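You operate a simulated robot arm through the tools that you are given. There is no shell and no other tool.

Carry out the task below with a simulated robot arm. There is one attempt and no reset: what you move stays moved.

JOB
Wind 0.75 m of tape on to the reel, then switch to Hold.
Fine: press Zero once before winding, switch to Free, crank till the counter reads 0.75 m.
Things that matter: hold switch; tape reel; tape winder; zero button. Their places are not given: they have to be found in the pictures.

The check looks at the end state, three seconds after you hand in, the way a careful person would. Anything else that was tipped, shoved, dropped, spilled or broken makes it a failure.

ROBOT AND FRAMES
A 6-joint arm with a two-finger parallel gripper, fixed in place. Base frame: the origin is on the floor under the middle of its stand, x ahead of it, y to its left, z up. Readings come in mm, degrees, newtons and seconds.
With the tool pointing down near the work surface it reaches from about 340 to 760 mm from the base axis. Its first joint turns from -66.0 to 66.0 degrees. Payload 2.45 kg.
The tool frame sits at the grasp point between the pads (the TCP): z along the fingers, y along the line on which they close. The tips reach 24 mm beyond it. Largest opening 68 mm; finger width 17, thickness 10; the body of the gripper, 40 by 70 mm, starts 41 mm behind the TCP.
Orientation is that of the tool frame in the base frame, as a unit quaternion [x, y, z, w]. With the fingers straight down and closing along the base's y, the tool's x points along the base's -x, its y along +y and its z along -z.

CONTROLS
- The arm moves only by the tool nudge_tool. Its argument "deltas" is a list of rows, each an object of numbers (a shift or turn left out is 0, a gripper value left out holds the last): "jaw": the gripper command, from -1 (fully open) to 1 (shut), values between in proportion; "tx", "ty", "tz": the shift along the base's x, y, z in m; "ax", "ay", "az": the turn, a rotation vector about the base's x, y, z in degrees. In form: [{"jaw": .., "tx": .., "ty": .., "tz": .., "ax": .., "ay": .., "az": ..}, ...]. A call has 1 to 20 rows; each row is the pose to reach, as a shift and turn from the pose commanded when the call began. Each row takes 0.2 s and may step no farther than 50 mm and 8.6 degrees from the row before; otherwise, or with a gripper value out of range, the whole call is refused. A pose out of reach is approached as far as the arm can. The call stops where the force on the tool passes 40 N (or 10 N more than at its start, if that is more) or the arm is blocked; 0.2 s more then pass. Each finger travels about 108 mm/s and halts on what it meets, pressing with about 41 N; the grip force reading is that of the motor and also rises with nothing between the fingers. The clock runs only during rows and for 0.2 s after the last one: add rows that repeat a pose to give the fingers time. The reply holds the time, the measured pose of the TCP, the force on the tool along the base axes, the opening and the grip force, in the units named above and with some noise, with the torque about the TCP (base axes, N m) and any sound that the robot's microphone picked up.
- Cameras (640 x 400 px; columns grow to the right, rows downward): "scene" is fixed at [190.8, 415.7, 1465.2]; the picture's right is [-0.69, -0.73, 0.00], its down [-0.40, 0.38, -0.83] and it looks along [0.61, -0.57, -0.55] (base axes); focal length 340 px, centre (320, 200). "wrist" rides on the gripper at [84, 11, -75] in the tool frame; the picture's right is [-0.13, 0.99, 0.00], its down [-0.60, -0.08, -0.79] and it looks along [-0.79, -0.10, 0.61] (tool axes); focal length 251 px, centre (320, 200).
- get_image(camera): a new picture of that camera. No time passes.
- probe_pixels(camera, pixels): there is no depth. For up to 12 entries [column, row, z] of the newest picture of that camera ("zoom" is the newest enlarged one), the place [x, y] in the base frame at which the ray of that pixel passes the height z, good to about 3 mm, but the place of the scene camera against the robot may be out by one fixed shift of up to 18 mm in any direction. No time passes.
- zoom(camera, box): a new picture of the part [left, top, right, bottom] of that camera's present view, enlarged. No time passes.
- finish_job(): hands the job in; it is judged then, once.

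Leave the gripper open and the arm clear of the work at the hand-in unless told otherwise.

The tools are called after "Request:" as name(argument=value, ...) on one line, values as JSON. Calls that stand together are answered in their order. nudge_tool: Moves the arm, as the interface text tells. Its arguments: {"type":"object","properties":{"deltas":{"type":"array"}},"required":["deltas"]} The other tools are called the same way: get_image (camera) takes a picture; probe_pixels (camera, pixels) gives the place at which the rays of pixels pass given heights; zoom (camera, box) takes an enlarged picture of a part of a camera's view; finish_job () hands the job in.

At the start:

```text
time_s: 0.0
ee_pos: [479.1, 46.4, 1180.5]
tool_rot: [0.0, 1.0, 0.0, 0.0]
contact_force: [-0.3, -0.4, -0.4]
wrist_torque: [-0.01, -0.01, -0.01]
opening: 68.0
grip_force: 0.0
```

scene: 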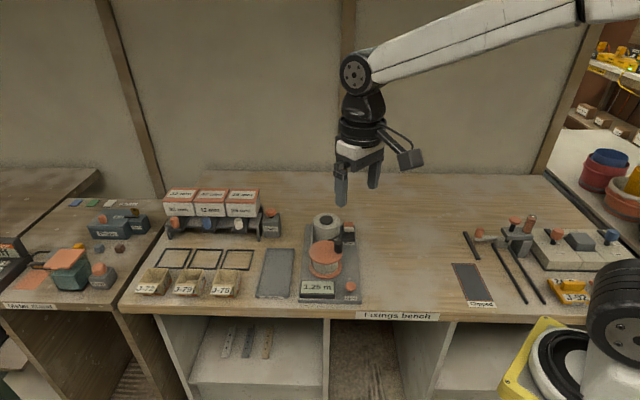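
wrist: 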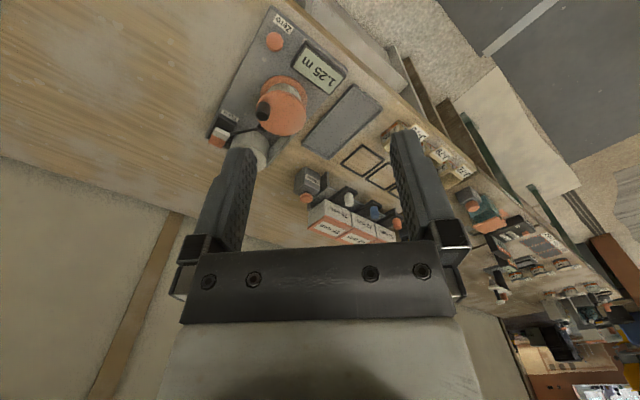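

I see the tape winder in the scene picture near (330, 265), with a counter reading 1.25 m, an orange reel, and an orange button near (350, 286). I'll zoom in on it from both cameras.

Request:
zoom(camera="scene", box=[270, 195, 390, 310])

Request:
zoom(camera="wrist", box=[190, 0, 390, 170])

```text
3.48 times, centred on (330, 252) of scene
```

zoom: 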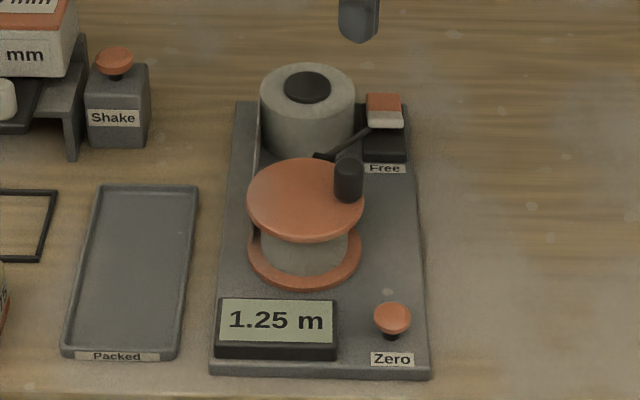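

```text
2.35 times, centred on (290, 85) of wrist
```

zoom: 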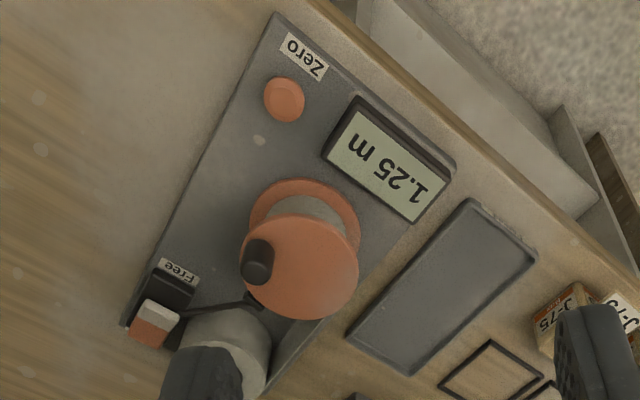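

The winder has a Zero button at scene (351, 286), counter at about (329, 287), reel with crank knob at about (338, 245), and a red/white switch labelled "Free" at about (348, 224). The bench height is unknown, so I'll probe the same points from both cameras at several heights to triangulate.

Request:
probe_pixels(camera="scene", pixels=[[351, 286, 700], [351, 286, 800], [351, 286, 900], [351, 286, 1000], [338, 241, 700], [338, 241, 800], [338, 241, 900], [338, 241, 1000], [348, 224, 800], [348, 224, 900], [348, 224, 1000]])

Request:
probe_pixels(camera="wrist", pixels=[[274.7, 42, 700], [274.7, 42, 800], [274.7, 42, 900], [274.7, 42, 1000], [262, 112, 700], [262, 112, 800], [262, 112, 900], [262, 112, 1000], [219, 136, 800], [219, 136, 900], [219, 136, 1000]])

```text
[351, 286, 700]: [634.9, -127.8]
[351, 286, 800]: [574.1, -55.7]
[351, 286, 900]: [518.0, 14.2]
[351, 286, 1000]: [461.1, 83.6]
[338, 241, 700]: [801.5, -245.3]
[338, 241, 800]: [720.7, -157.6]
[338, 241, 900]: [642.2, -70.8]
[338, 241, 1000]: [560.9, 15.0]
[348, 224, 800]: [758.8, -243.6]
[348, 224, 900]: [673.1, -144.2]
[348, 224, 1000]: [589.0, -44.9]
```

```text
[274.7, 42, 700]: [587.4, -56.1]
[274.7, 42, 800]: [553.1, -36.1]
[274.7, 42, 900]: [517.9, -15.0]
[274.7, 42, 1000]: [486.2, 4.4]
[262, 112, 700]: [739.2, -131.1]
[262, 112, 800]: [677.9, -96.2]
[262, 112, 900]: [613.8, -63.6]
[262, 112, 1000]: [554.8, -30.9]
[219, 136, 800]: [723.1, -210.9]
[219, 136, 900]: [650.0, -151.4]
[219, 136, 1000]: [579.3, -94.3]
```

The triangulation puts the Zero button around x≈540, y≈-20, z≈850 and the switch around (655, -155, ~890), so the winder runs at about -45° to the base x axis. I'll lower the arm slightly and turn it -45° about z for a closer, aligned view, staying well above everything.

Request:
nudge_tool(deltas=[{"jaw": -1, "tx": 0, "ty": 0.005, "tz": -0.03, "az": -7.5}, {"tx": 0, "ty": 0.01, "tz": -0.06, "az": -15}, {"tx": 0, "ty": 0.015, "tz": -0.09, "az": -22.5}, {"tx": 0, "ty": 0.02, "tz": -0.12, "az": -30}, {"tx": 0, "ty": 0.025, "tz": -0.15, "az": -37.5}, {"tx": 0, "ty": 0.027, "tz": -0.18, "az": -45}])

```text
time_s: 1.4
ee_pos: [479.4, 73.2, 1000.7]
tool_rot: [0.384, 0.923, 0.0, 0.001]
contact_force: [0.4, 0.3, 0.1]
wrist_torque: [0.03, -0.02, -0.01]
opening: 68.2
grip_force: 0.1
```

The arm is now at (479, 73, 1001), turned -45°. I'll look from both cameras.

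Request:
get_image(camera="wrist")

Request:
get_image(camera="scene")

```text
taken
```

wrist: 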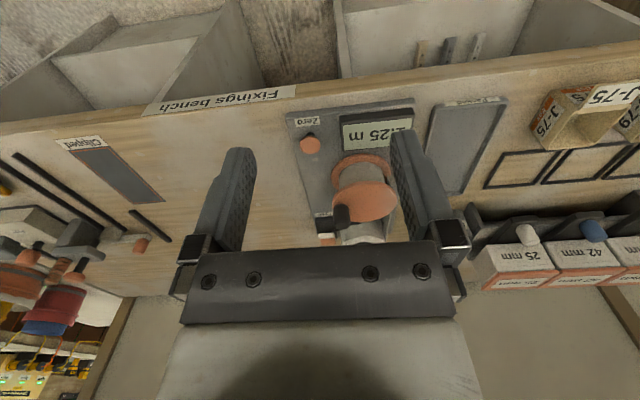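

```text
taken
```

scene: 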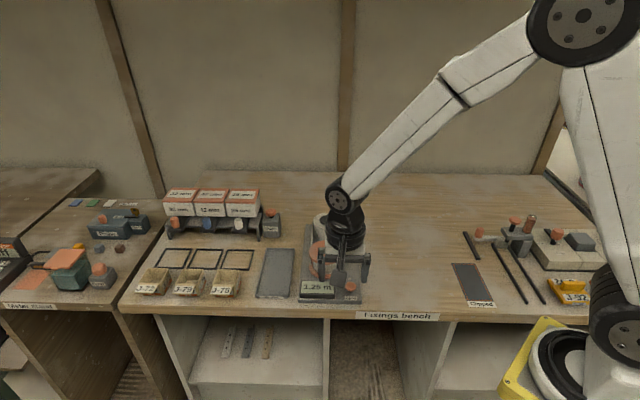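

The winder is visible in the wrist picture, upside down, around (350, 170). I'll zoom in there.

Request:
zoom(camera="wrist", box=[270, 85, 450, 255])

```text
2.35 times, centred on (360, 170) of wrist
```

zoom: 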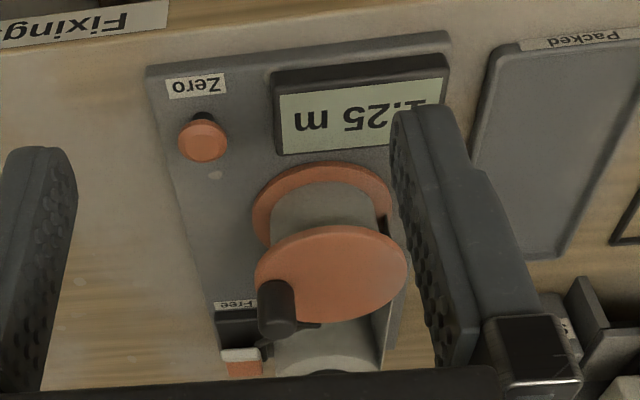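

I'll probe the Zero button cap (zoom 203, 145), knob top (277, 325), disc centre (333, 272), and plate corners at several heights to triangulate against the first wrist view.

Request:
probe_pixels(camera="zoom", pixels=[[203, 143, 800], [203, 143, 840], [203, 143, 880], [277, 325, 840], [277, 325, 880], [277, 325, 920], [148, 68, 780], [148, 68, 800], [148, 68, 820], [448, 34, 800], [332, 272, 860], [332, 272, 900]])

```text
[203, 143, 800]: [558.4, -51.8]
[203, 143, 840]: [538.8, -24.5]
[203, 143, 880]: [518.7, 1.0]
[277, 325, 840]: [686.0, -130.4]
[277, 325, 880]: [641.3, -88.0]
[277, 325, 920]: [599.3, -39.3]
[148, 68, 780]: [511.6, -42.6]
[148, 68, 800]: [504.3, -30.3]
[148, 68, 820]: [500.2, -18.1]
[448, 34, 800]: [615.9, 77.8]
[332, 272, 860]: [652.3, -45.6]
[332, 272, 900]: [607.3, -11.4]
```

Triangulating the two wrist views gives: Zero cap ≈ (540, -28, 835), knob top ≈ (617, -64, 900). I'll move up and forward for a steeper, unobstructed view of the winder between the fingers.

Request:
nudge_tool(deltas=[{"tx": 0.0, "ty": 0.0, "tz": 0.04}, {"tx": 0.03, "ty": -0.03, "tz": 0.06}, {"tx": 0.06, "ty": -0.06, "tz": 0.07}, {"tx": 0.076, "ty": -0.083, "tz": 0.07}])

Request:
get_image(camera="wrist")

Request:
zoom(camera="wrist", box=[240, 20, 440, 145])

```text
time_s: 2.4
ee_pos: [556.6, -8.3, 1070.7]
tool_rot: [0.382, 0.924, 0.0, 0.0]
contact_force: [-1.2, -1.4, -0.5]
wrist_torque: [0.0, -0.01, 0.0]
opening: 67.9
grip_force: 0.0
```

```text
taken
```

wrist: 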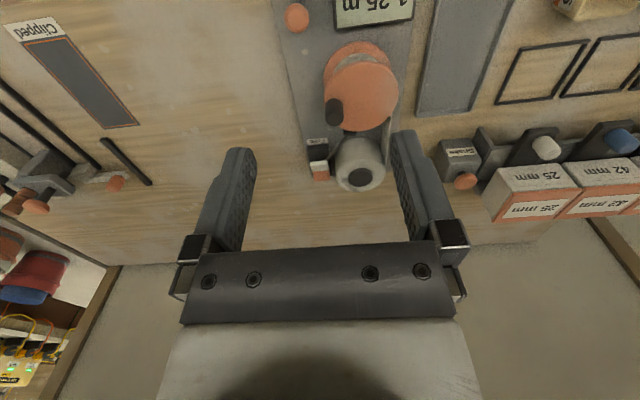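

```text
3.20 times, centred on (340, 82) of wrist
```

zoom: 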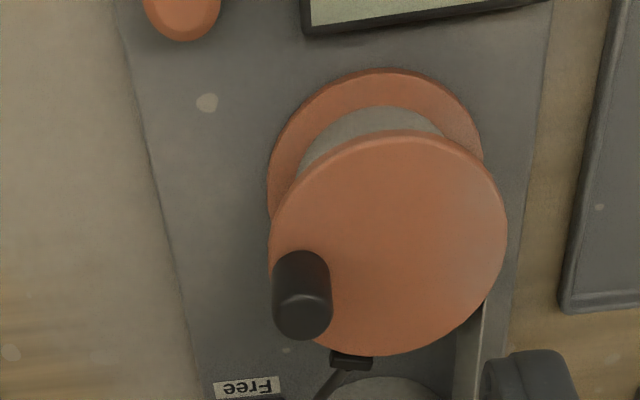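

The view is good. The switch is at about (318, 162) in the wrist picture; I'll zoom there.

Request:
zoom(camera="wrist", box=[280, 110, 400, 200])

Request:
probe_pixels(camera="wrist", pixels=[[296, 18, 820], [296, 18, 840], [334, 113, 860], [334, 113, 900], [362, 94, 860], [362, 94, 880], [318, 145, 820], [318, 160, 840], [318, 175, 840], [360, 178, 860], [310, 139, 810], [296, 128, 805]])

```text
4.44 times, centred on (340, 155) of wrist
```

zoom: 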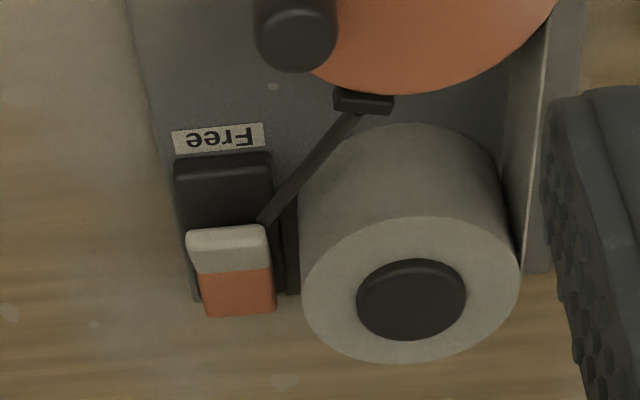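

```text
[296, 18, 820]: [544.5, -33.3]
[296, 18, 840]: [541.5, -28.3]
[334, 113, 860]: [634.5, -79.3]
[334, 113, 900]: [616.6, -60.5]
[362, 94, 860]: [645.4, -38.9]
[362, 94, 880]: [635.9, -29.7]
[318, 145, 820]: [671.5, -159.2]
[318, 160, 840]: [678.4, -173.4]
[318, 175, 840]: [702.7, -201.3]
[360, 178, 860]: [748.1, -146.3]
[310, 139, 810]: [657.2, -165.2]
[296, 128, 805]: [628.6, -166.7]
```

The switch has a dark base with an orange/white tab at the rear end, and a "Free" label at the front end, so it looks to be in Hold now; a brake arm runs from it to the reel. I'll move above the switch for a steep view of it (tips stay at about 985 mm, well clear).

Request:
nudge_tool(deltas=[{"tx": 0.02, "ty": -0.03, "tz": -0.01}, {"tx": 0.04, "ty": -0.06, "tz": -0.02}, {"tx": 0.06, "ty": -0.09, "tz": -0.035}, {"tx": 0.08, "ty": -0.12, "tz": -0.05}, {"tx": 0.097, "ty": -0.15, "tz": -0.06}])

Request:
get_image(camera="wrist")

Request:
zoom(camera="wrist", box=[240, 0, 420, 112])

```text
time_s: 3.6
ee_pos: [653.3, -157.8, 1011.3]
tool_rot: [0.382, 0.924, 0.0, 0.0]
contact_force: [-0.5, 0.7, 0.4]
wrist_torque: [0.05, 0.04, 0.0]
opening: 67.7
grip_force: 0.0
```

```text
taken
```

wrist: 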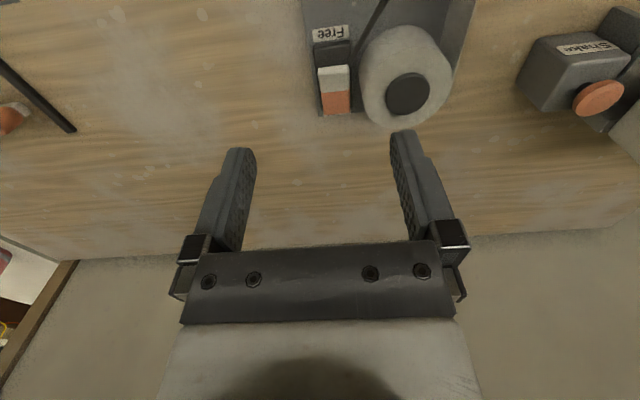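

```text
3.56 times, centred on (330, 56) of wrist
```

zoom: 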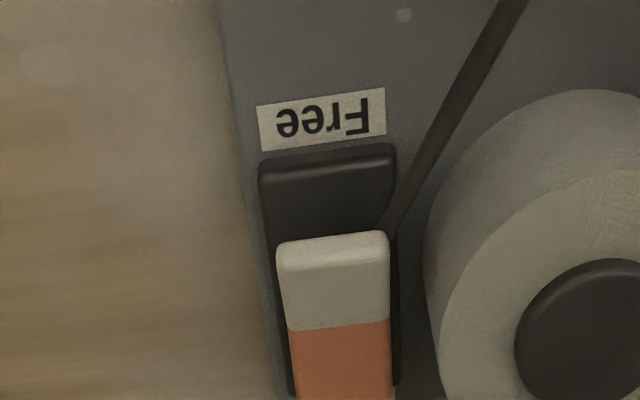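

From the triangulation, the tab spans about 57 mm along the winder (front edge (679,-168,851), rear edge (718,-209,840)), so it looks like a rocker tilted rear-down. I'll check with an enlarged scene view of the switch.

Request:
zoom(camera="scene", box=[320, 205, 380, 250])

Request:
probe_pixels(camera="wrist", pixels=[[333.4, 66.7, 850], [335, 91.4, 843], [337, 114, 840], [313, 45, 818], [318, 68, 850], [350, 64, 850], [322, 114, 840], [350, 112, 840]])

```text
8.89 times, centred on (350, 228) of scene
```

zoom: 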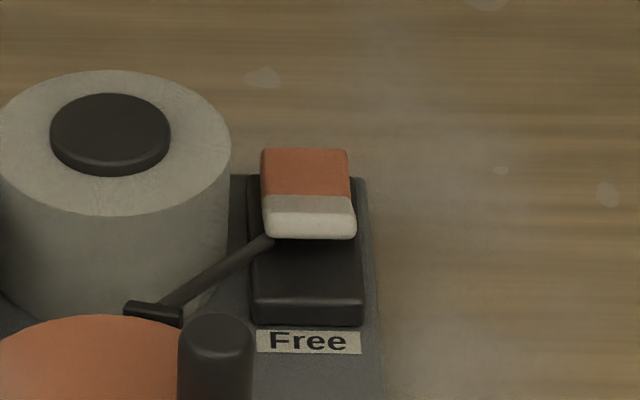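

```text
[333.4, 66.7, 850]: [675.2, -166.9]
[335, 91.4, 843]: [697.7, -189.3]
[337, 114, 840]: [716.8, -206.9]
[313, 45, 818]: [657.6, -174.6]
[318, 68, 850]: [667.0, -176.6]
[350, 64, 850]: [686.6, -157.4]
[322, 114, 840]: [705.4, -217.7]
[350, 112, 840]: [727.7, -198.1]
```

The scene zoom shows a tab with orange rear and white front sitting above the dark base, rear-biased. To tell a rocker from a slider I want a side view, so I'll move to the right of the winder (empty bench area) and turn the wrist so that the camera looks along +x+y.

Request:
nudge_tool(deltas=[{"tx": -0.005, "ty": -0.01, "tz": 0.0, "az": 8}, {"tx": -0.01, "ty": -0.02, "tz": 0.0, "az": 16}, {"tx": -0.015, "ty": -0.035, "tz": 0.0, "az": 24}, {"tx": -0.02, "ty": -0.05, "tz": 0.0, "az": 32}, {"tx": -0.025, "ty": -0.065, "tz": 0.0, "az": 40}, {"tx": -0.03, "ty": -0.08, "tz": 0.0, "az": 48}, {"tx": -0.035, "ty": -0.095, "tz": -0.01, "az": 56}, {"tx": -0.04, "ty": -0.11, "tz": -0.025, "az": 64}, {"tx": -0.047, "ty": -0.12, "tz": -0.04, "az": 72}, {"tx": -0.053, "ty": -0.125, "tz": -0.06, "az": 80}])

Request:
get_image(camera="wrist")

```text
time_s: 5.8
ee_pos: [600.5, -285.2, 951.5]
tool_rot: [-0.302, 0.953, -0.001, 0.001]
contact_force: [0.1, 0.7, 0.0]
wrist_torque: [0.0, 0.02, -0.02]
opening: 68.2
grip_force: 0.0
```

```text
taken
```

wrist: 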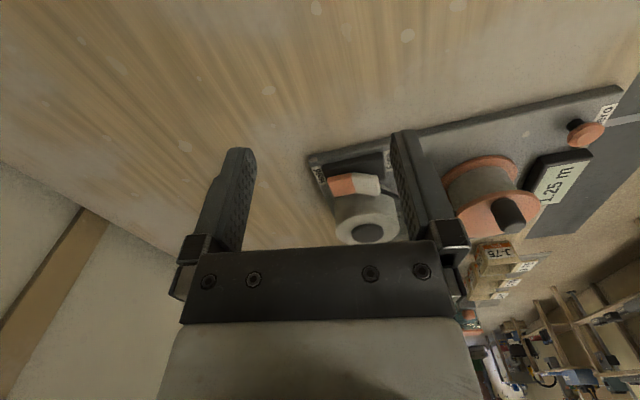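

I'll enlarge the switch at about (353, 178) in this side view.

Request:
zoom(camera="wrist", box=[295, 140, 405, 210])

```text
5.71 times, centred on (350, 175) of wrist
```

zoom: 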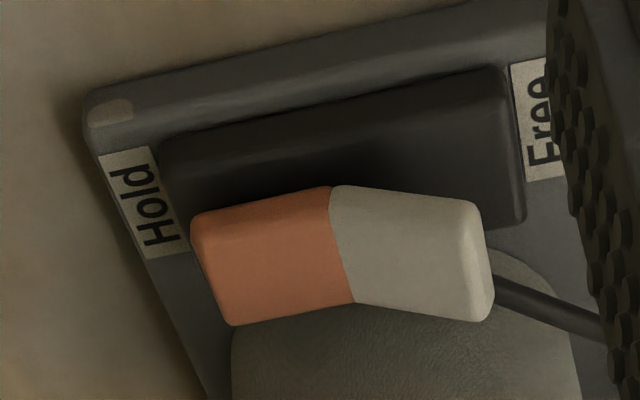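

Now it's clear: the switch is a V-shaped rocker. The orange half (rear, "Hold") lies flat and the white half (front, "Free") is raised, so it's in Hold now. Pressing the white half makes it Free; pressing the orange half makes it Hold.

Next I go up, turn back to -45°, close the fingers, and go above the Zero button at about (541, -28).

Request:
nudge_tool(deltas=[{"jaw": 1, "tx": -0.006, "ty": 0.0, "tz": 0.03, "az": -8}, {"tx": -0.012, "ty": 0.02, "tz": 0.05, "az": -16}, {"tx": -0.018, "ty": 0.05, "tz": 0.05, "az": -24}, {"tx": -0.024, "ty": 0.08, "tz": 0.05, "az": -32}, {"tx": -0.03, "ty": 0.11, "tz": 0.05, "az": -40}, {"tx": -0.036, "ty": 0.14, "tz": 0.05, "az": -48}, {"tx": -0.042, "ty": 0.17, "tz": 0.05, "az": -56}, {"tx": -0.048, "ty": 0.2, "tz": 0.05, "az": -64}, {"tx": -0.054, "ty": 0.23, "tz": 0.05, "az": -72}, {"tx": -0.0595, "ty": 0.257, "tz": 0.04, "az": -80}, {"tx": -0.0595, "ty": 0.257, "tz": 0.0, "az": -80}])

Request:
get_image(camera="wrist")

Request:
zoom(camera="wrist", box=[240, 20, 440, 145])

```text
time_s: 8.2
ee_pos: [536.7, -25.0, 950.4]
tool_rot: [0.383, 0.924, 0.0, 0.002]
contact_force: [0.4, 0.0, -0.5]
wrist_torque: [-0.01, 0.03, -0.01]
opening: 0.0
grip_force: 23.0
```

```text
taken
```

wrist: 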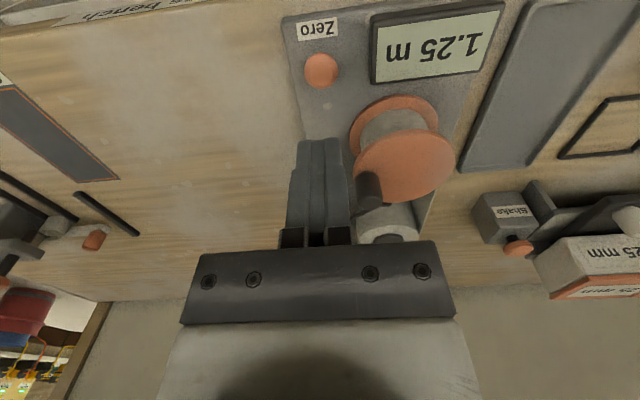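

```text
3.20 times, centred on (340, 82) of wrist
```

zoom: 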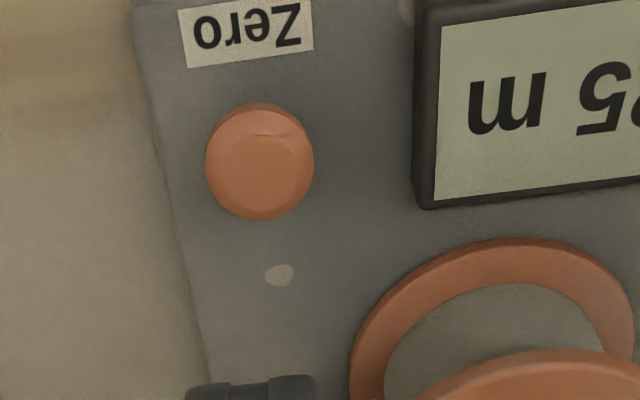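

I'm above the Zero button with fingers closed. I'll probe the cap centre (zoom 262, 168) to refine its place.

Request:
probe_pixels(camera="zoom", pixels=[[262, 168, 830], [262, 168, 840], [262, 168, 850], [206, 160, 840], [314, 160, 840], [260, 104, 840], [260, 220, 840]])

Request:
zoom(camera="scene", box=[290, 210, 390, 310])

```text
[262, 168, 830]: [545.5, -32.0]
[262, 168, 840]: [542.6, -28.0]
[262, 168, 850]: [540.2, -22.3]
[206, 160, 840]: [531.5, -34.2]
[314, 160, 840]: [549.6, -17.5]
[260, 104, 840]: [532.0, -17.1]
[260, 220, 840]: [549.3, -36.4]
```

```text
4.00 times, centred on (340, 260) of scene
```

zoom: 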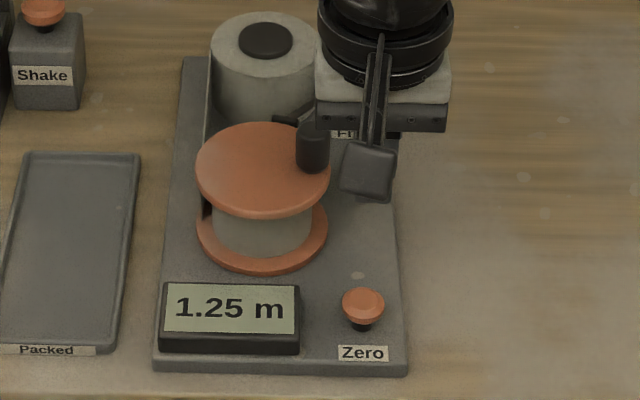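

The cap is about 25 mm across, centred near (541.5, -27.5, ~840). I'll go down over it to about 15 mm above (tips at ~855 mm), then read the pose.

Request:
nudge_tool(deltas=[{"tx": 0.002, "ty": 0.0, "tz": -0.025}, {"tx": 0.002, "ty": 0.0, "tz": -0.05}, {"tx": 0.002, "ty": 0.0, "tz": -0.065}, {"tx": 0.002, "ty": 0.0, "tz": -0.071}, {"tx": 0.002, "ty": 0.0, "tz": -0.071}])

Request:
get_image(camera="wrist")

Request:
zoom(camera="scene", box=[310, 240, 390, 310])

```text
time_s: 9.4
ee_pos: [540.9, -27.4, 879.4]
tool_rot: [0.383, 0.924, 0.0, 0.001]
contact_force: [0.7, 0.0, -1.1]
wrist_torque: [-0.04, 0.0, 0.02]
opening: 0.0
grip_force: 23.6
```

```text
taken
```

wrist: 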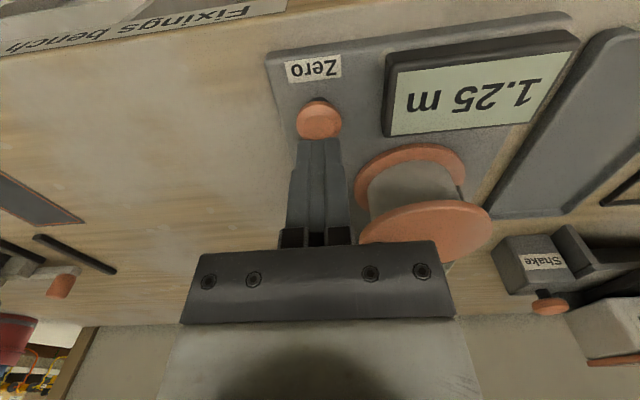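

```text
5.71 times, centred on (350, 275) of scene
```

zoom: 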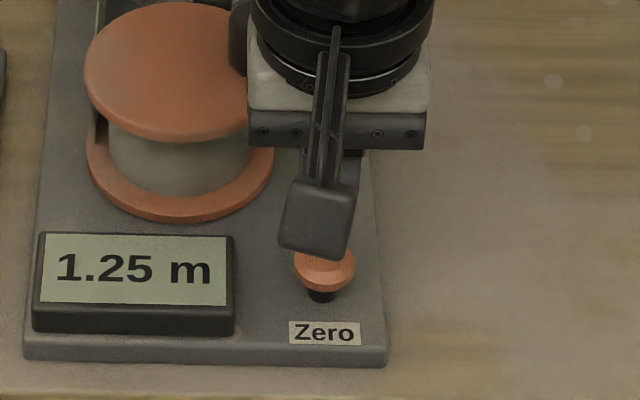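

The tips are centred over the cap at TCP (540.9, -27.4, 879.4). I'll press down slowly, 2 mm per row.

Request:
nudge_tool(deltas=[{"tz": -0.003}, {"tz": -0.006}, {"tz": -0.008}, {"tz": -0.01}, {"tz": -0.012}, {"tz": -0.014}])

Request:
zoom(camera="scene", box=[310, 240, 390, 310])

```text
time_s: 10.8
ee_pos: [541.7, -26.3, 865.3]
tool_rot: [0.383, 0.924, 0.0, 0.001]
contact_force: [0.0, -0.3, 0.1]
wrist_torque: [0.0, -0.03, 0.02]
opening: 0.0
grip_force: 23.6
```

```text
5.71 times, centred on (350, 275) of scene
```

zoom: 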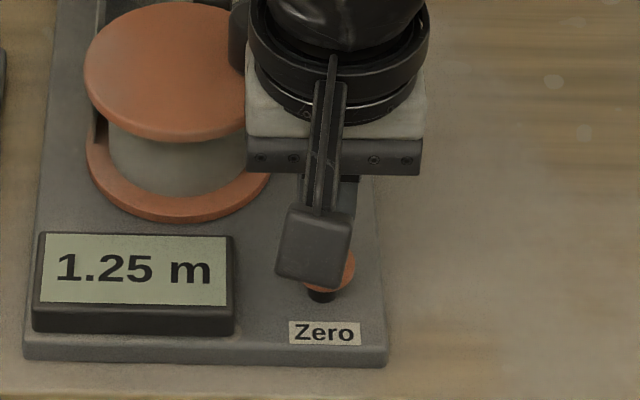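

No contact yet (tips at about 841 mm). I'll continue down 1 mm per row.

Request:
nudge_tool(deltas=[{"tz": -0.001}, {"tz": -0.002}, {"tz": -0.003}, {"tz": -0.004}, {"tz": -0.005}, {"tz": -0.006}])

Request:
get_image(camera="wrist")

```text
time_s: 12.2
ee_pos: [541.6, -26.1, 859.9]
tool_rot: [0.382, 0.924, 0.0, 0.001]
contact_force: [-0.5, 0.3, 0.0]
wrist_torque: [-0.01, 0.03, 0.0]
opening: 0.1
grip_force: 23.9
```

```text
taken
```

wrist: 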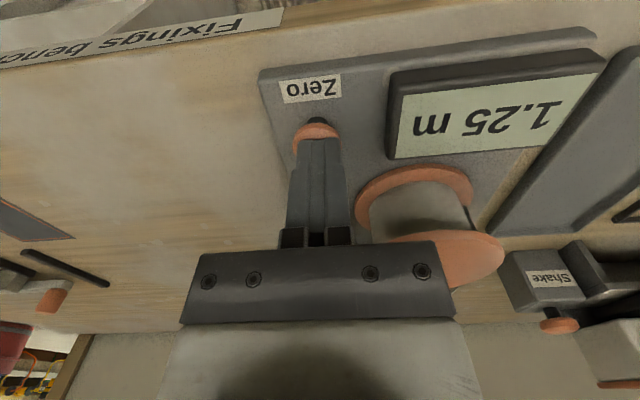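

Still no force; the cap is visible just under the tips at (318, 133). I'll continue down 1 mm per row.

Request:
nudge_tool(deltas=[{"tz": -0.001}, {"tz": -0.002}, {"tz": -0.003}, {"tz": -0.004}, {"tz": -0.005}])

Request:
get_image(camera="wrist")

```text
time_s: 13.4
ee_pos: [541.6, -26.7, 854.7]
tool_rot: [0.382, 0.924, 0.0, 0.0]
contact_force: [0.4, 2.1, 3.2]
wrist_torque: [0.09, 0.02, 0.0]
opening: 0.1
grip_force: 23.6
heard: click
```

```text
taken
```

wrist: 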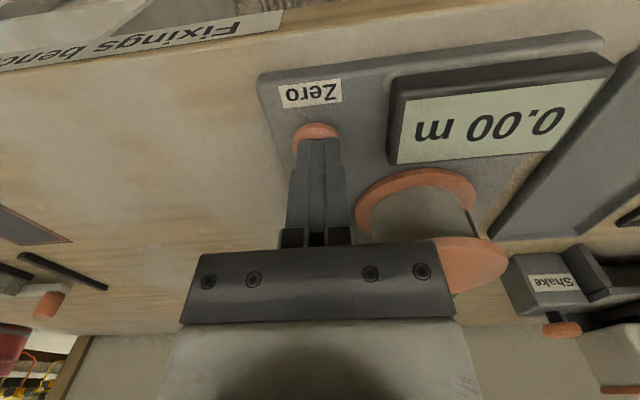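

A click was heard and the counter reads 0.00 m. I'll lift straight off the button, travel high over to the white (Free) half of the rocker at about (682.6, -173.7), and stop with the tips above it.

Request:
nudge_tool(deltas=[{"tz": 0.03}, {"tz": 0.07}, {"tz": 0.11}, {"tx": 0.028, "ty": -0.029, "tz": 0.115}, {"tx": 0.056, "ty": -0.058, "tz": 0.115}, {"tx": 0.084, "ty": -0.087, "tz": 0.115}, {"tx": 0.112, "ty": -0.116, "tz": 0.115}, {"tx": 0.141, "ty": -0.146, "tz": 0.115}, {"tx": 0.141, "ty": -0.146, "tz": 0.085}, {"tx": 0.141, "ty": -0.146, "tz": 0.07}, {"tx": 0.141, "ty": -0.146, "tz": 0.07}])

Request:
get_image(camera="wrist")

Request:
zoom(camera="wrist", box=[260, 60, 400, 147])

Request:
get_image(camera="scene")

```text
time_s: 15.8
ee_pos: [681.8, -172.7, 924.7]
tool_rot: [0.382, 0.924, 0.0, 0.001]
contact_force: [0.0, -0.3, -0.1]
wrist_torque: [0.0, 0.02, 0.02]
opening: 0.0
grip_force: 24.0
```

```text
taken
```

wrist: 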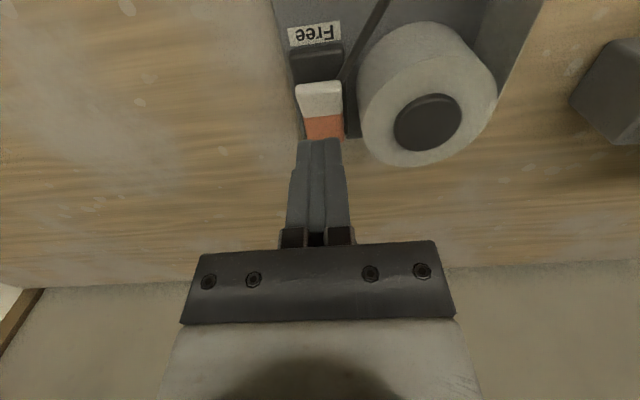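

```text
4.57 times, centred on (330, 104) of wrist
```

zoom: 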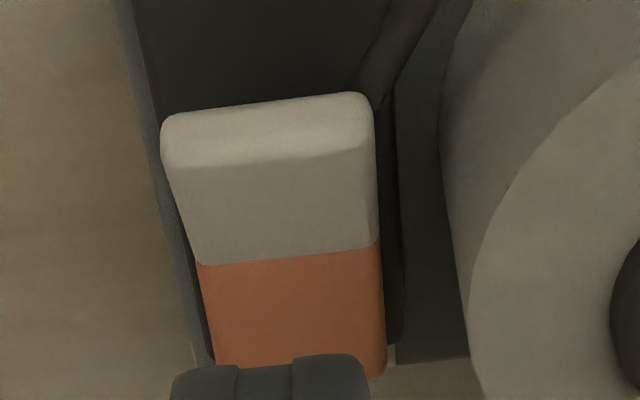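

```text
taken
```

scene: 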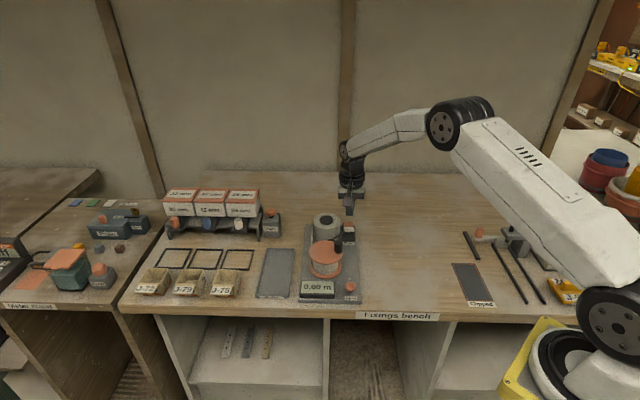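

The scene is unchanged, counter 0.00 m. I'll probe the rocker's white front-top edge (zoom 270, 163) and white/orange boundary (zoom 292, 255) in this view.

Request:
probe_pixels(camera="zoom", pixels=[[270, 163, 840], [270, 163, 850], [292, 255, 835], [292, 255, 845], [165, 170, 848], [374, 148, 848], [270, 105, 840], [197, 262, 840], [382, 245, 840]])

```text
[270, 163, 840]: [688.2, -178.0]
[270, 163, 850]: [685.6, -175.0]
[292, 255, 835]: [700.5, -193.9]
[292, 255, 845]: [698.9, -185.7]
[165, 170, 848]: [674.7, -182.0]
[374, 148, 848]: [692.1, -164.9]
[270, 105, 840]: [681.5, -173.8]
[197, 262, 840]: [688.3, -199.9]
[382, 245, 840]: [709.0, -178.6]
```

The white half's front-top edge is near (686, -175) and the boundary near (699, -189). I'll shift to (687.5, -178) and lower to about 6 mm above it.

Request:
nudge_tool(deltas=[{"tx": 0.005, "ty": -0.005, "tz": -0.01}, {"tx": 0.005, "ty": -0.005, "tz": -0.03}, {"tx": 0.005, "ty": -0.005, "tz": -0.043}, {"tx": 0.005, "ty": -0.005, "tz": -0.043}])

Request:
get_image(camera="wrist")

Request:
zoom(camera="scene", box=[320, 195, 380, 240])

```text
time_s: 16.8
ee_pos: [686.7, -176.3, 881.5]
tool_rot: [0.383, 0.924, -0.001, 0.001]
contact_force: [0.7, 0.9, 0.4]
wrist_torque: [0.02, 0.01, 0.0]
opening: 0.0
grip_force: 23.8
```

```text
taken
```

wrist: 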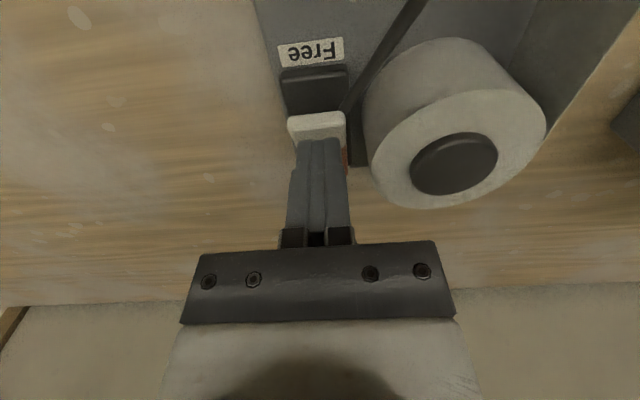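

```text
8.89 times, centred on (350, 218) of scene
```

zoom: 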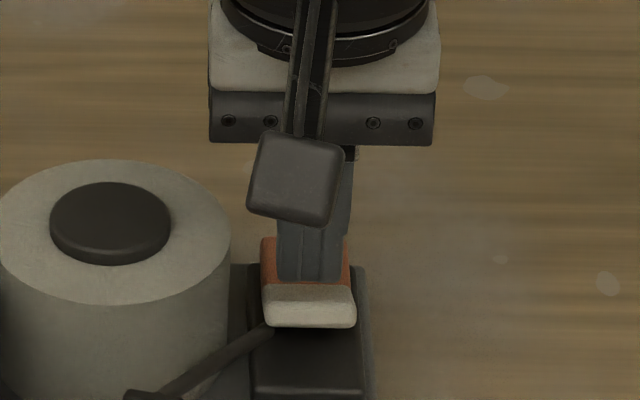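

The tip is above the white half with its front face near the white half's front edge. I'll shift about 2 mm toward the front and press down at 1 mm per row.

Request:
nudge_tool(deltas=[{"tx": -0.0015, "ty": 0.0015, "tz": -0.002}, {"tx": -0.0015, "ty": 0.0015, "tz": -0.004}, {"tx": -0.0015, "ty": 0.0015, "tz": -0.006}, {"tx": -0.0015, "ty": 0.0015, "tz": -0.008}, {"tx": -0.0015, "ty": 0.0015, "tz": -0.009}, {"tx": -0.0015, "ty": 0.0015, "tz": -0.01}, {"tx": -0.0015, "ty": 0.0015, "tz": -0.011}, {"tx": -0.0015, "ty": 0.0015, "tz": -0.012}])

Request:
zoom(camera="scene", box=[320, 205, 380, 250])

```text
time_s: 18.6
ee_pos: [687.3, -174.8, 869.0]
tool_rot: [0.383, 0.924, -0.001, 0.001]
contact_force: [-0.1, 0.8, 0.7]
wrist_torque: [-0.03, -0.02, -0.03]
opening: 0.0
grip_force: 23.8
```

```text
8.89 times, centred on (350, 228) of scene
```

zoom: 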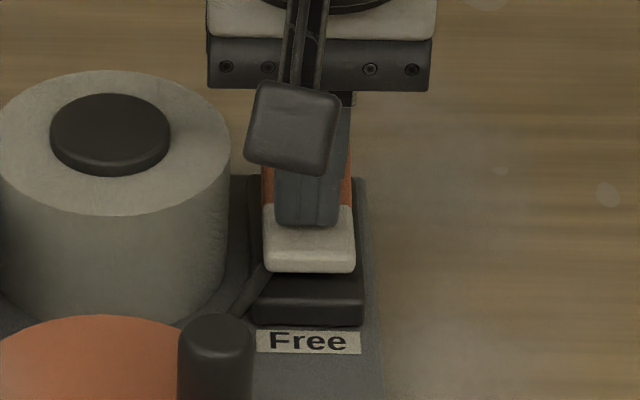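

The white half has tipped down (front edge now at zoom row 272 versus 238 before), though no click was reported yet. I'll press a little more to be sure it is seated.

Request:
nudge_tool(deltas=[{"tz": -0.001}, {"tz": -0.002}, {"tz": -0.003}, {"tz": -0.004}])

Request:
zoom(camera="scene", box=[320, 205, 380, 250])

```text
time_s: 19.6
ee_pos: [686.7, -176.8, 865.1]
tool_rot: [0.382, 0.924, -0.001, 0.001]
contact_force: [-0.2, 0.8, -0.1]
wrist_torque: [-0.02, 0.03, -0.01]
opening: 0.1
grip_force: 23.8
```

```text
8.89 times, centred on (350, 228) of scene
```

zoom: 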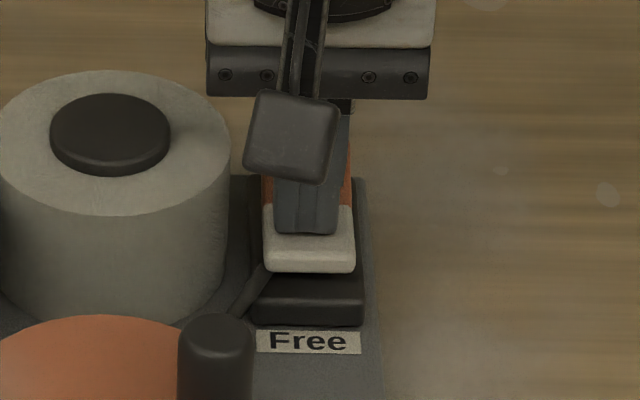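

The rocker stayed put with no force on the tool, so it already snapped over. I'll lift off and check.

Request:
nudge_tool(deltas=[{"tz": 0.02}, {"tz": 0.06}, {"tz": 0.1}, {"tz": 0.12}])

Request:
zoom(camera="scene", box=[310, 205, 390, 260])

Request:
get_image(camera="wrist")

Request:
zoom(camera="wrist", box=[260, 0, 440, 140])

```text
time_s: 20.6
ee_pos: [685.5, -177.0, 986.5]
tool_rot: [0.383, 0.924, -0.001, 0.001]
contact_force: [-0.7, -0.4, 0.4]
wrist_torque: [0.02, 0.02, 0.03]
opening: 0.0
grip_force: 22.9
```

```text
7.27 times, centred on (350, 232) of scene
```

zoom: 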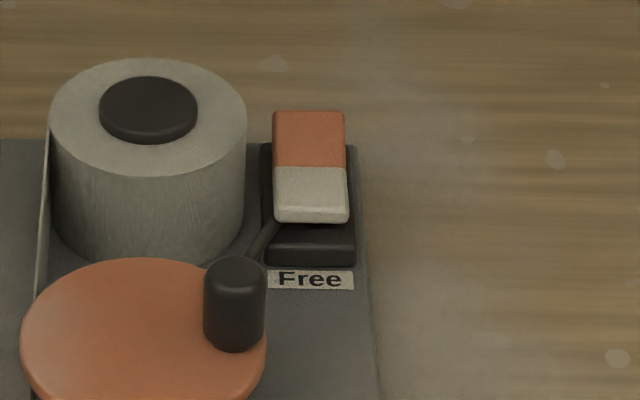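

```text
taken
```

wrist: 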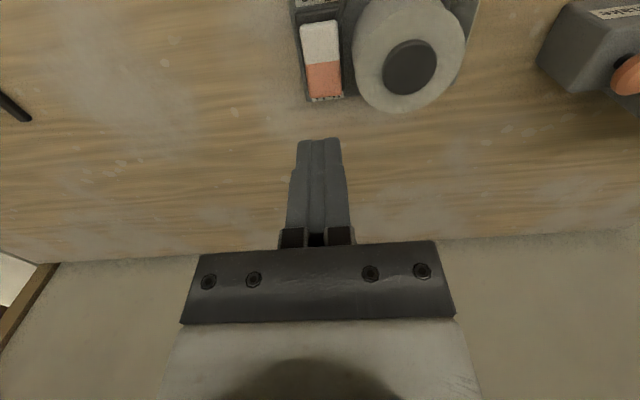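

```text
2.86 times, centred on (350, 70) of wrist
```

zoom: 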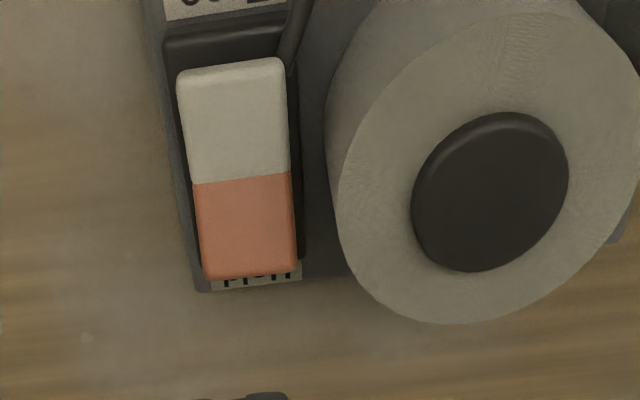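

The rocker is now in Free (white half flat, orange half raised). I'll record the orange half's location for later with a probe, then go to look at the reel from above.

Request:
probe_pixels(camera="zoom", pixels=[[243, 180, 838], [250, 265, 840], [250, 265, 848], [202, 272, 845], [297, 262, 845]])

Request:
nudge_tool(deltas=[{"jaw": 1, "tx": -0.025, "ty": 0.03, "tz": 0.02}, {"jaw": 0, "tx": -0.05, "ty": 0.06, "tz": 0.03}, {"jaw": -1, "tx": -0.07, "ty": 0.09, "tz": 0.03}, {"tx": -0.075, "ty": 0.12, "tz": 0.03}, {"tx": -0.075, "ty": 0.12, "tz": 0.03}])

Request:
get_image(camera="wrist")

Request:
zoom(camera="wrist", box=[240, 0, 440, 125])

```text
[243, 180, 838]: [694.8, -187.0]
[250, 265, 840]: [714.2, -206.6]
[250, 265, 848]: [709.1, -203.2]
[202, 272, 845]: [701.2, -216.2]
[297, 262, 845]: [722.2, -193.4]
```

```text
time_s: 21.8
ee_pos: [609.6, -56.7, 1016.2]
tool_rot: [0.382, 0.924, 0.0, 0.001]
contact_force: [0.1, -0.2, -1.6]
wrist_torque: [-0.01, 0.02, -0.02]
opening: 68.1
grip_force: 0.1
```

```text
taken
```

wrist: 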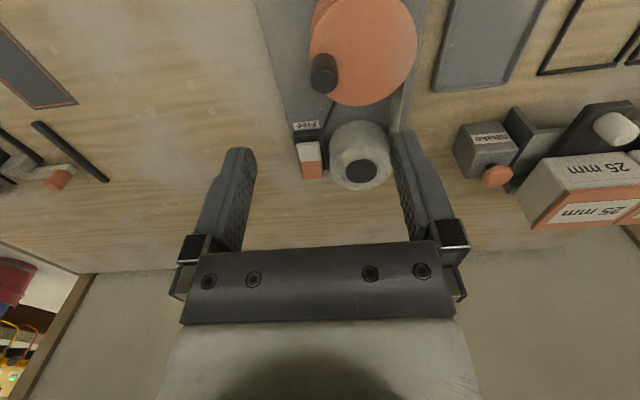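

```text
3.20 times, centred on (340, 62) of wrist
```

zoom: 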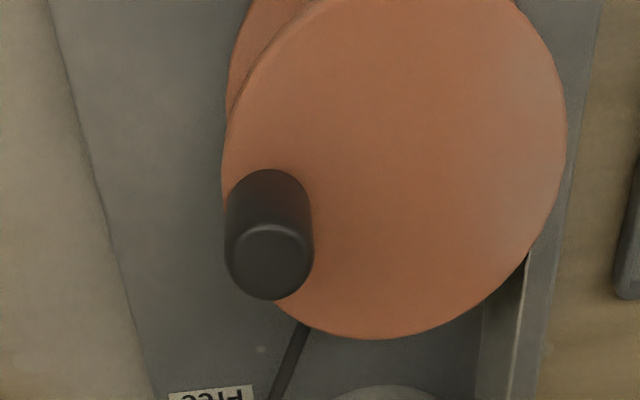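

I'll probe the disc centre (zoom 394, 164), disc edges, and the knob top (270, 262) and base (269, 208).

Request:
probe_pixels(camera="zoom", pixels=[[394, 164, 864], [394, 164, 870], [394, 164, 876], [222, 180, 870], [567, 130, 870], [390, 340, 870], [270, 262, 890], [270, 262, 900], [269, 208, 870], [226, 255, 898], [314, 255, 898]])

```text
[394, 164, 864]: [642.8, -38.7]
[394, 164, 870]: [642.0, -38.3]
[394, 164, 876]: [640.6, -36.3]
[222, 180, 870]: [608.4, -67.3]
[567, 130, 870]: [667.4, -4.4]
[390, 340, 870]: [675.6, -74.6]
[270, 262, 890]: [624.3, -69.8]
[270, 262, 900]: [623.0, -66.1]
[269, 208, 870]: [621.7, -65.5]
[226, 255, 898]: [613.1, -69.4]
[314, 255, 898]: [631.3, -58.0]
```

Working the geometry: reel axis ≈ (645.7, -43.2), disc top ≈ 870, disc radius ≈ 44; knob ≈ (624, -67), top ≈ 897, diameter ≈ 22, so the crank radius is about 32 mm. I'll go over the knob with open fingers, tips just above its top, and check alignment.

Request:
nudge_tool(deltas=[{"jaw": -1, "tx": 0.013, "ty": -0.01, "tz": -0.03}, {"tx": 0.013, "ty": -0.01, "tz": -0.06}, {"tx": 0.013, "ty": -0.01, "tz": -0.08}, {"tx": 0.013, "ty": -0.01, "tz": -0.08}])

Request:
get_image(camera="wrist")

Request:
zoom(camera="scene", box=[290, 200, 390, 270])

```text
time_s: 22.8
ee_pos: [622.7, -66.7, 934.6]
tool_rot: [0.383, 0.924, 0.0, 0.001]
contact_force: [0.2, -0.5, 0.6]
wrist_torque: [0.0, 0.0, 0.02]
opening: 68.0
grip_force: 0.1
```

```text
taken
```

wrist: 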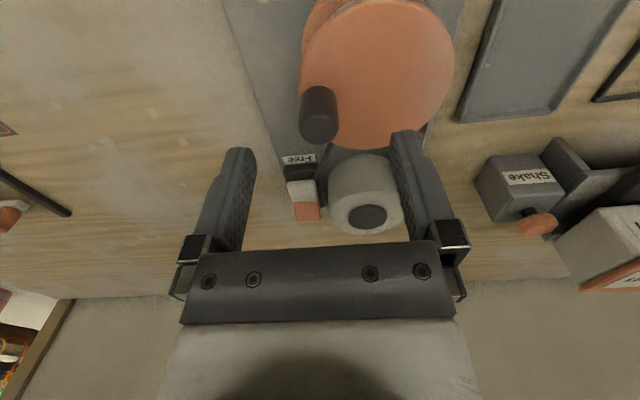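

```text
5.71 times, centred on (340, 235) of scene
```

zoom: 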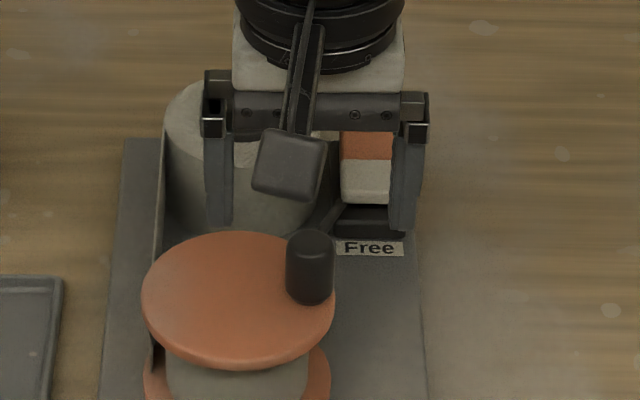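

The knob (scene zoom 311, 243) is centred between the fingers (217 and 405). I'll descend around it to TCP z≈902 (tips about 8 mm above the disc).

Request:
nudge_tool(deltas=[{"tz": -0.012}, {"tz": -0.022}, {"tz": -0.029}, {"tz": -0.033}, {"tz": -0.033}])

Request:
get_image(camera="wrist")

Request:
zoom(camera="scene", box=[290, 210, 390, 280])

```text
time_s: 24.0
ee_pos: [623.8, -65.9, 903.5]
tool_rot: [0.383, 0.924, -0.001, 0.0]
contact_force: [0.0, -0.5, 0.1]
wrist_torque: [0.02, 0.03, 0.01]
opening: 68.0
grip_force: 0.1
```

```text
taken
```

wrist: 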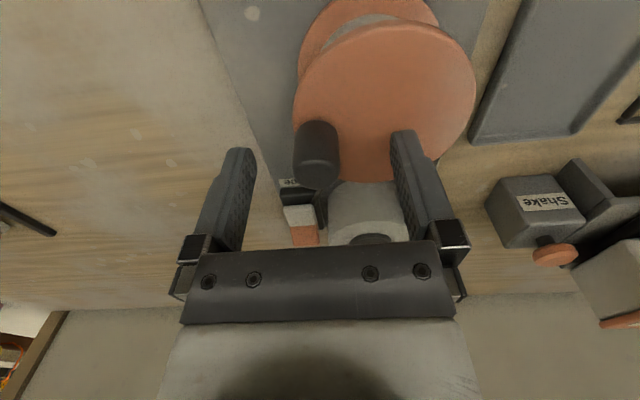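

```text
5.71 times, centred on (340, 245) of scene
```

zoom: 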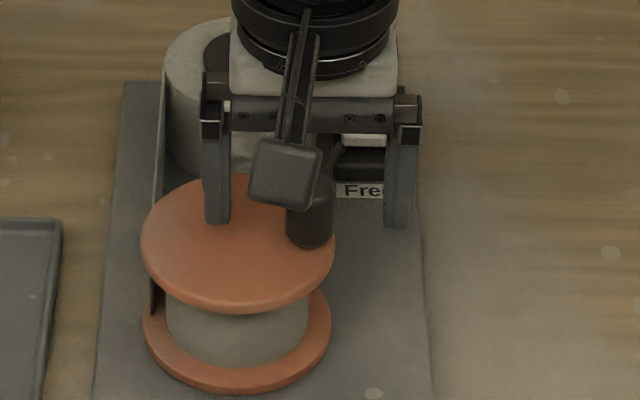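

The knob's top centre appears at (318, 174), right where the grasp axis projects, so alignment is good to a couple of mm. I'll close the fingers on the knob.

Request:
nudge_tool(deltas=[{"jaw": 0.2}, {"jaw": 0.35}, {"jaw": 1}, {"jaw": 1}])

Request:
get_image(camera="wrist")

Request:
zoom(camera="scene", box=[280, 210, 390, 305])

```text
time_s: 25.0
ee_pos: [624.2, -67.1, 901.9]
tool_rot: [0.382, 0.924, -0.001, -0.001]
contact_force: [-9.9, -10.6, 3.5]
wrist_torque: [0.25, -0.17, 0.06]
opening: 21.6
grip_force: 38.7
```

```text
taken
```

wrist: 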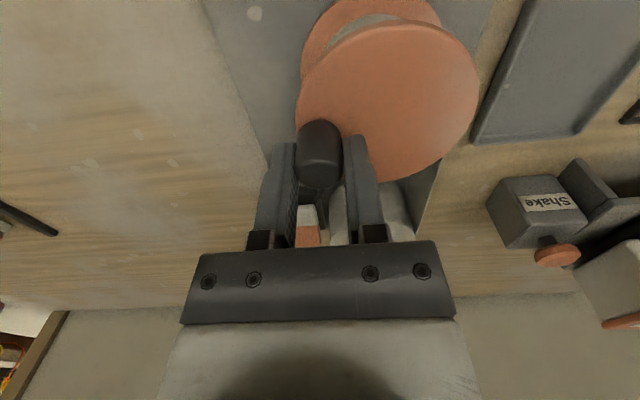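

```text
4.21 times, centred on (335, 258) of scene
```

zoom: 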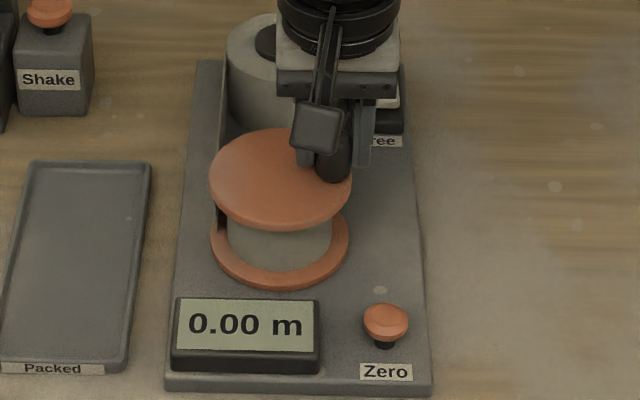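

The knob is gripped (opening 21.6 mm); the counter still reads 0.00 m. There's a sideways force of about -14 N along the closing line, meaning the knob sits slightly to the -x-y side. I'll shift about 1 mm that way to see the stiffness.

Request:
nudge_tool(deltas=[{"tx": -0.0007, "ty": -0.0007}, {"tx": -0.0007, "ty": -0.0007}])

```text
time_s: 25.6
ee_pos: [622.8, -67.0, 903.2]
tool_rot: [0.383, 0.924, 0.0, 0.0]
contact_force: [-9.1, -8.9, 1.4]
wrist_torque: [0.45, 0.0, 0.01]
opening: 21.2
grip_force: 38.3
```

The force dropped only slightly (12.7 N). I'll shift another 2 mm the same way.

Request:
nudge_tool(deltas=[{"tx": -0.0007, "ty": -0.0007}, {"tx": -0.0014, "ty": -0.0014}, {"tx": -0.0014, "ty": -0.0014}])

Request:
get_image(camera="wrist")

```text
time_s: 26.4
ee_pos: [623.3, -67.6, 902.2]
tool_rot: [0.382, 0.924, 0.001, 0.001]
contact_force: [7.0, 7.4, -4.5]
wrist_torque: [0.46, 1.0, 0.01]
opening: 21.4
grip_force: 38.8
```

```text
taken
```

wrist: 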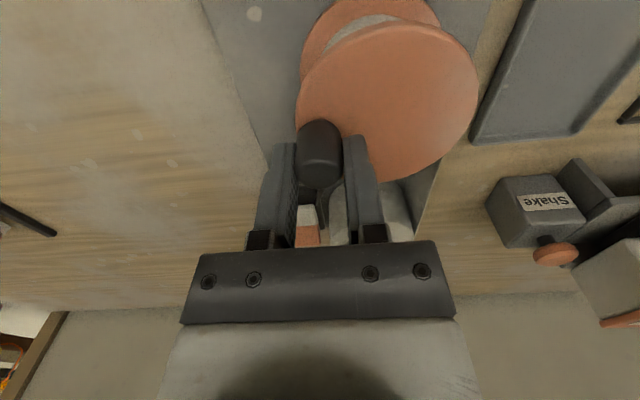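

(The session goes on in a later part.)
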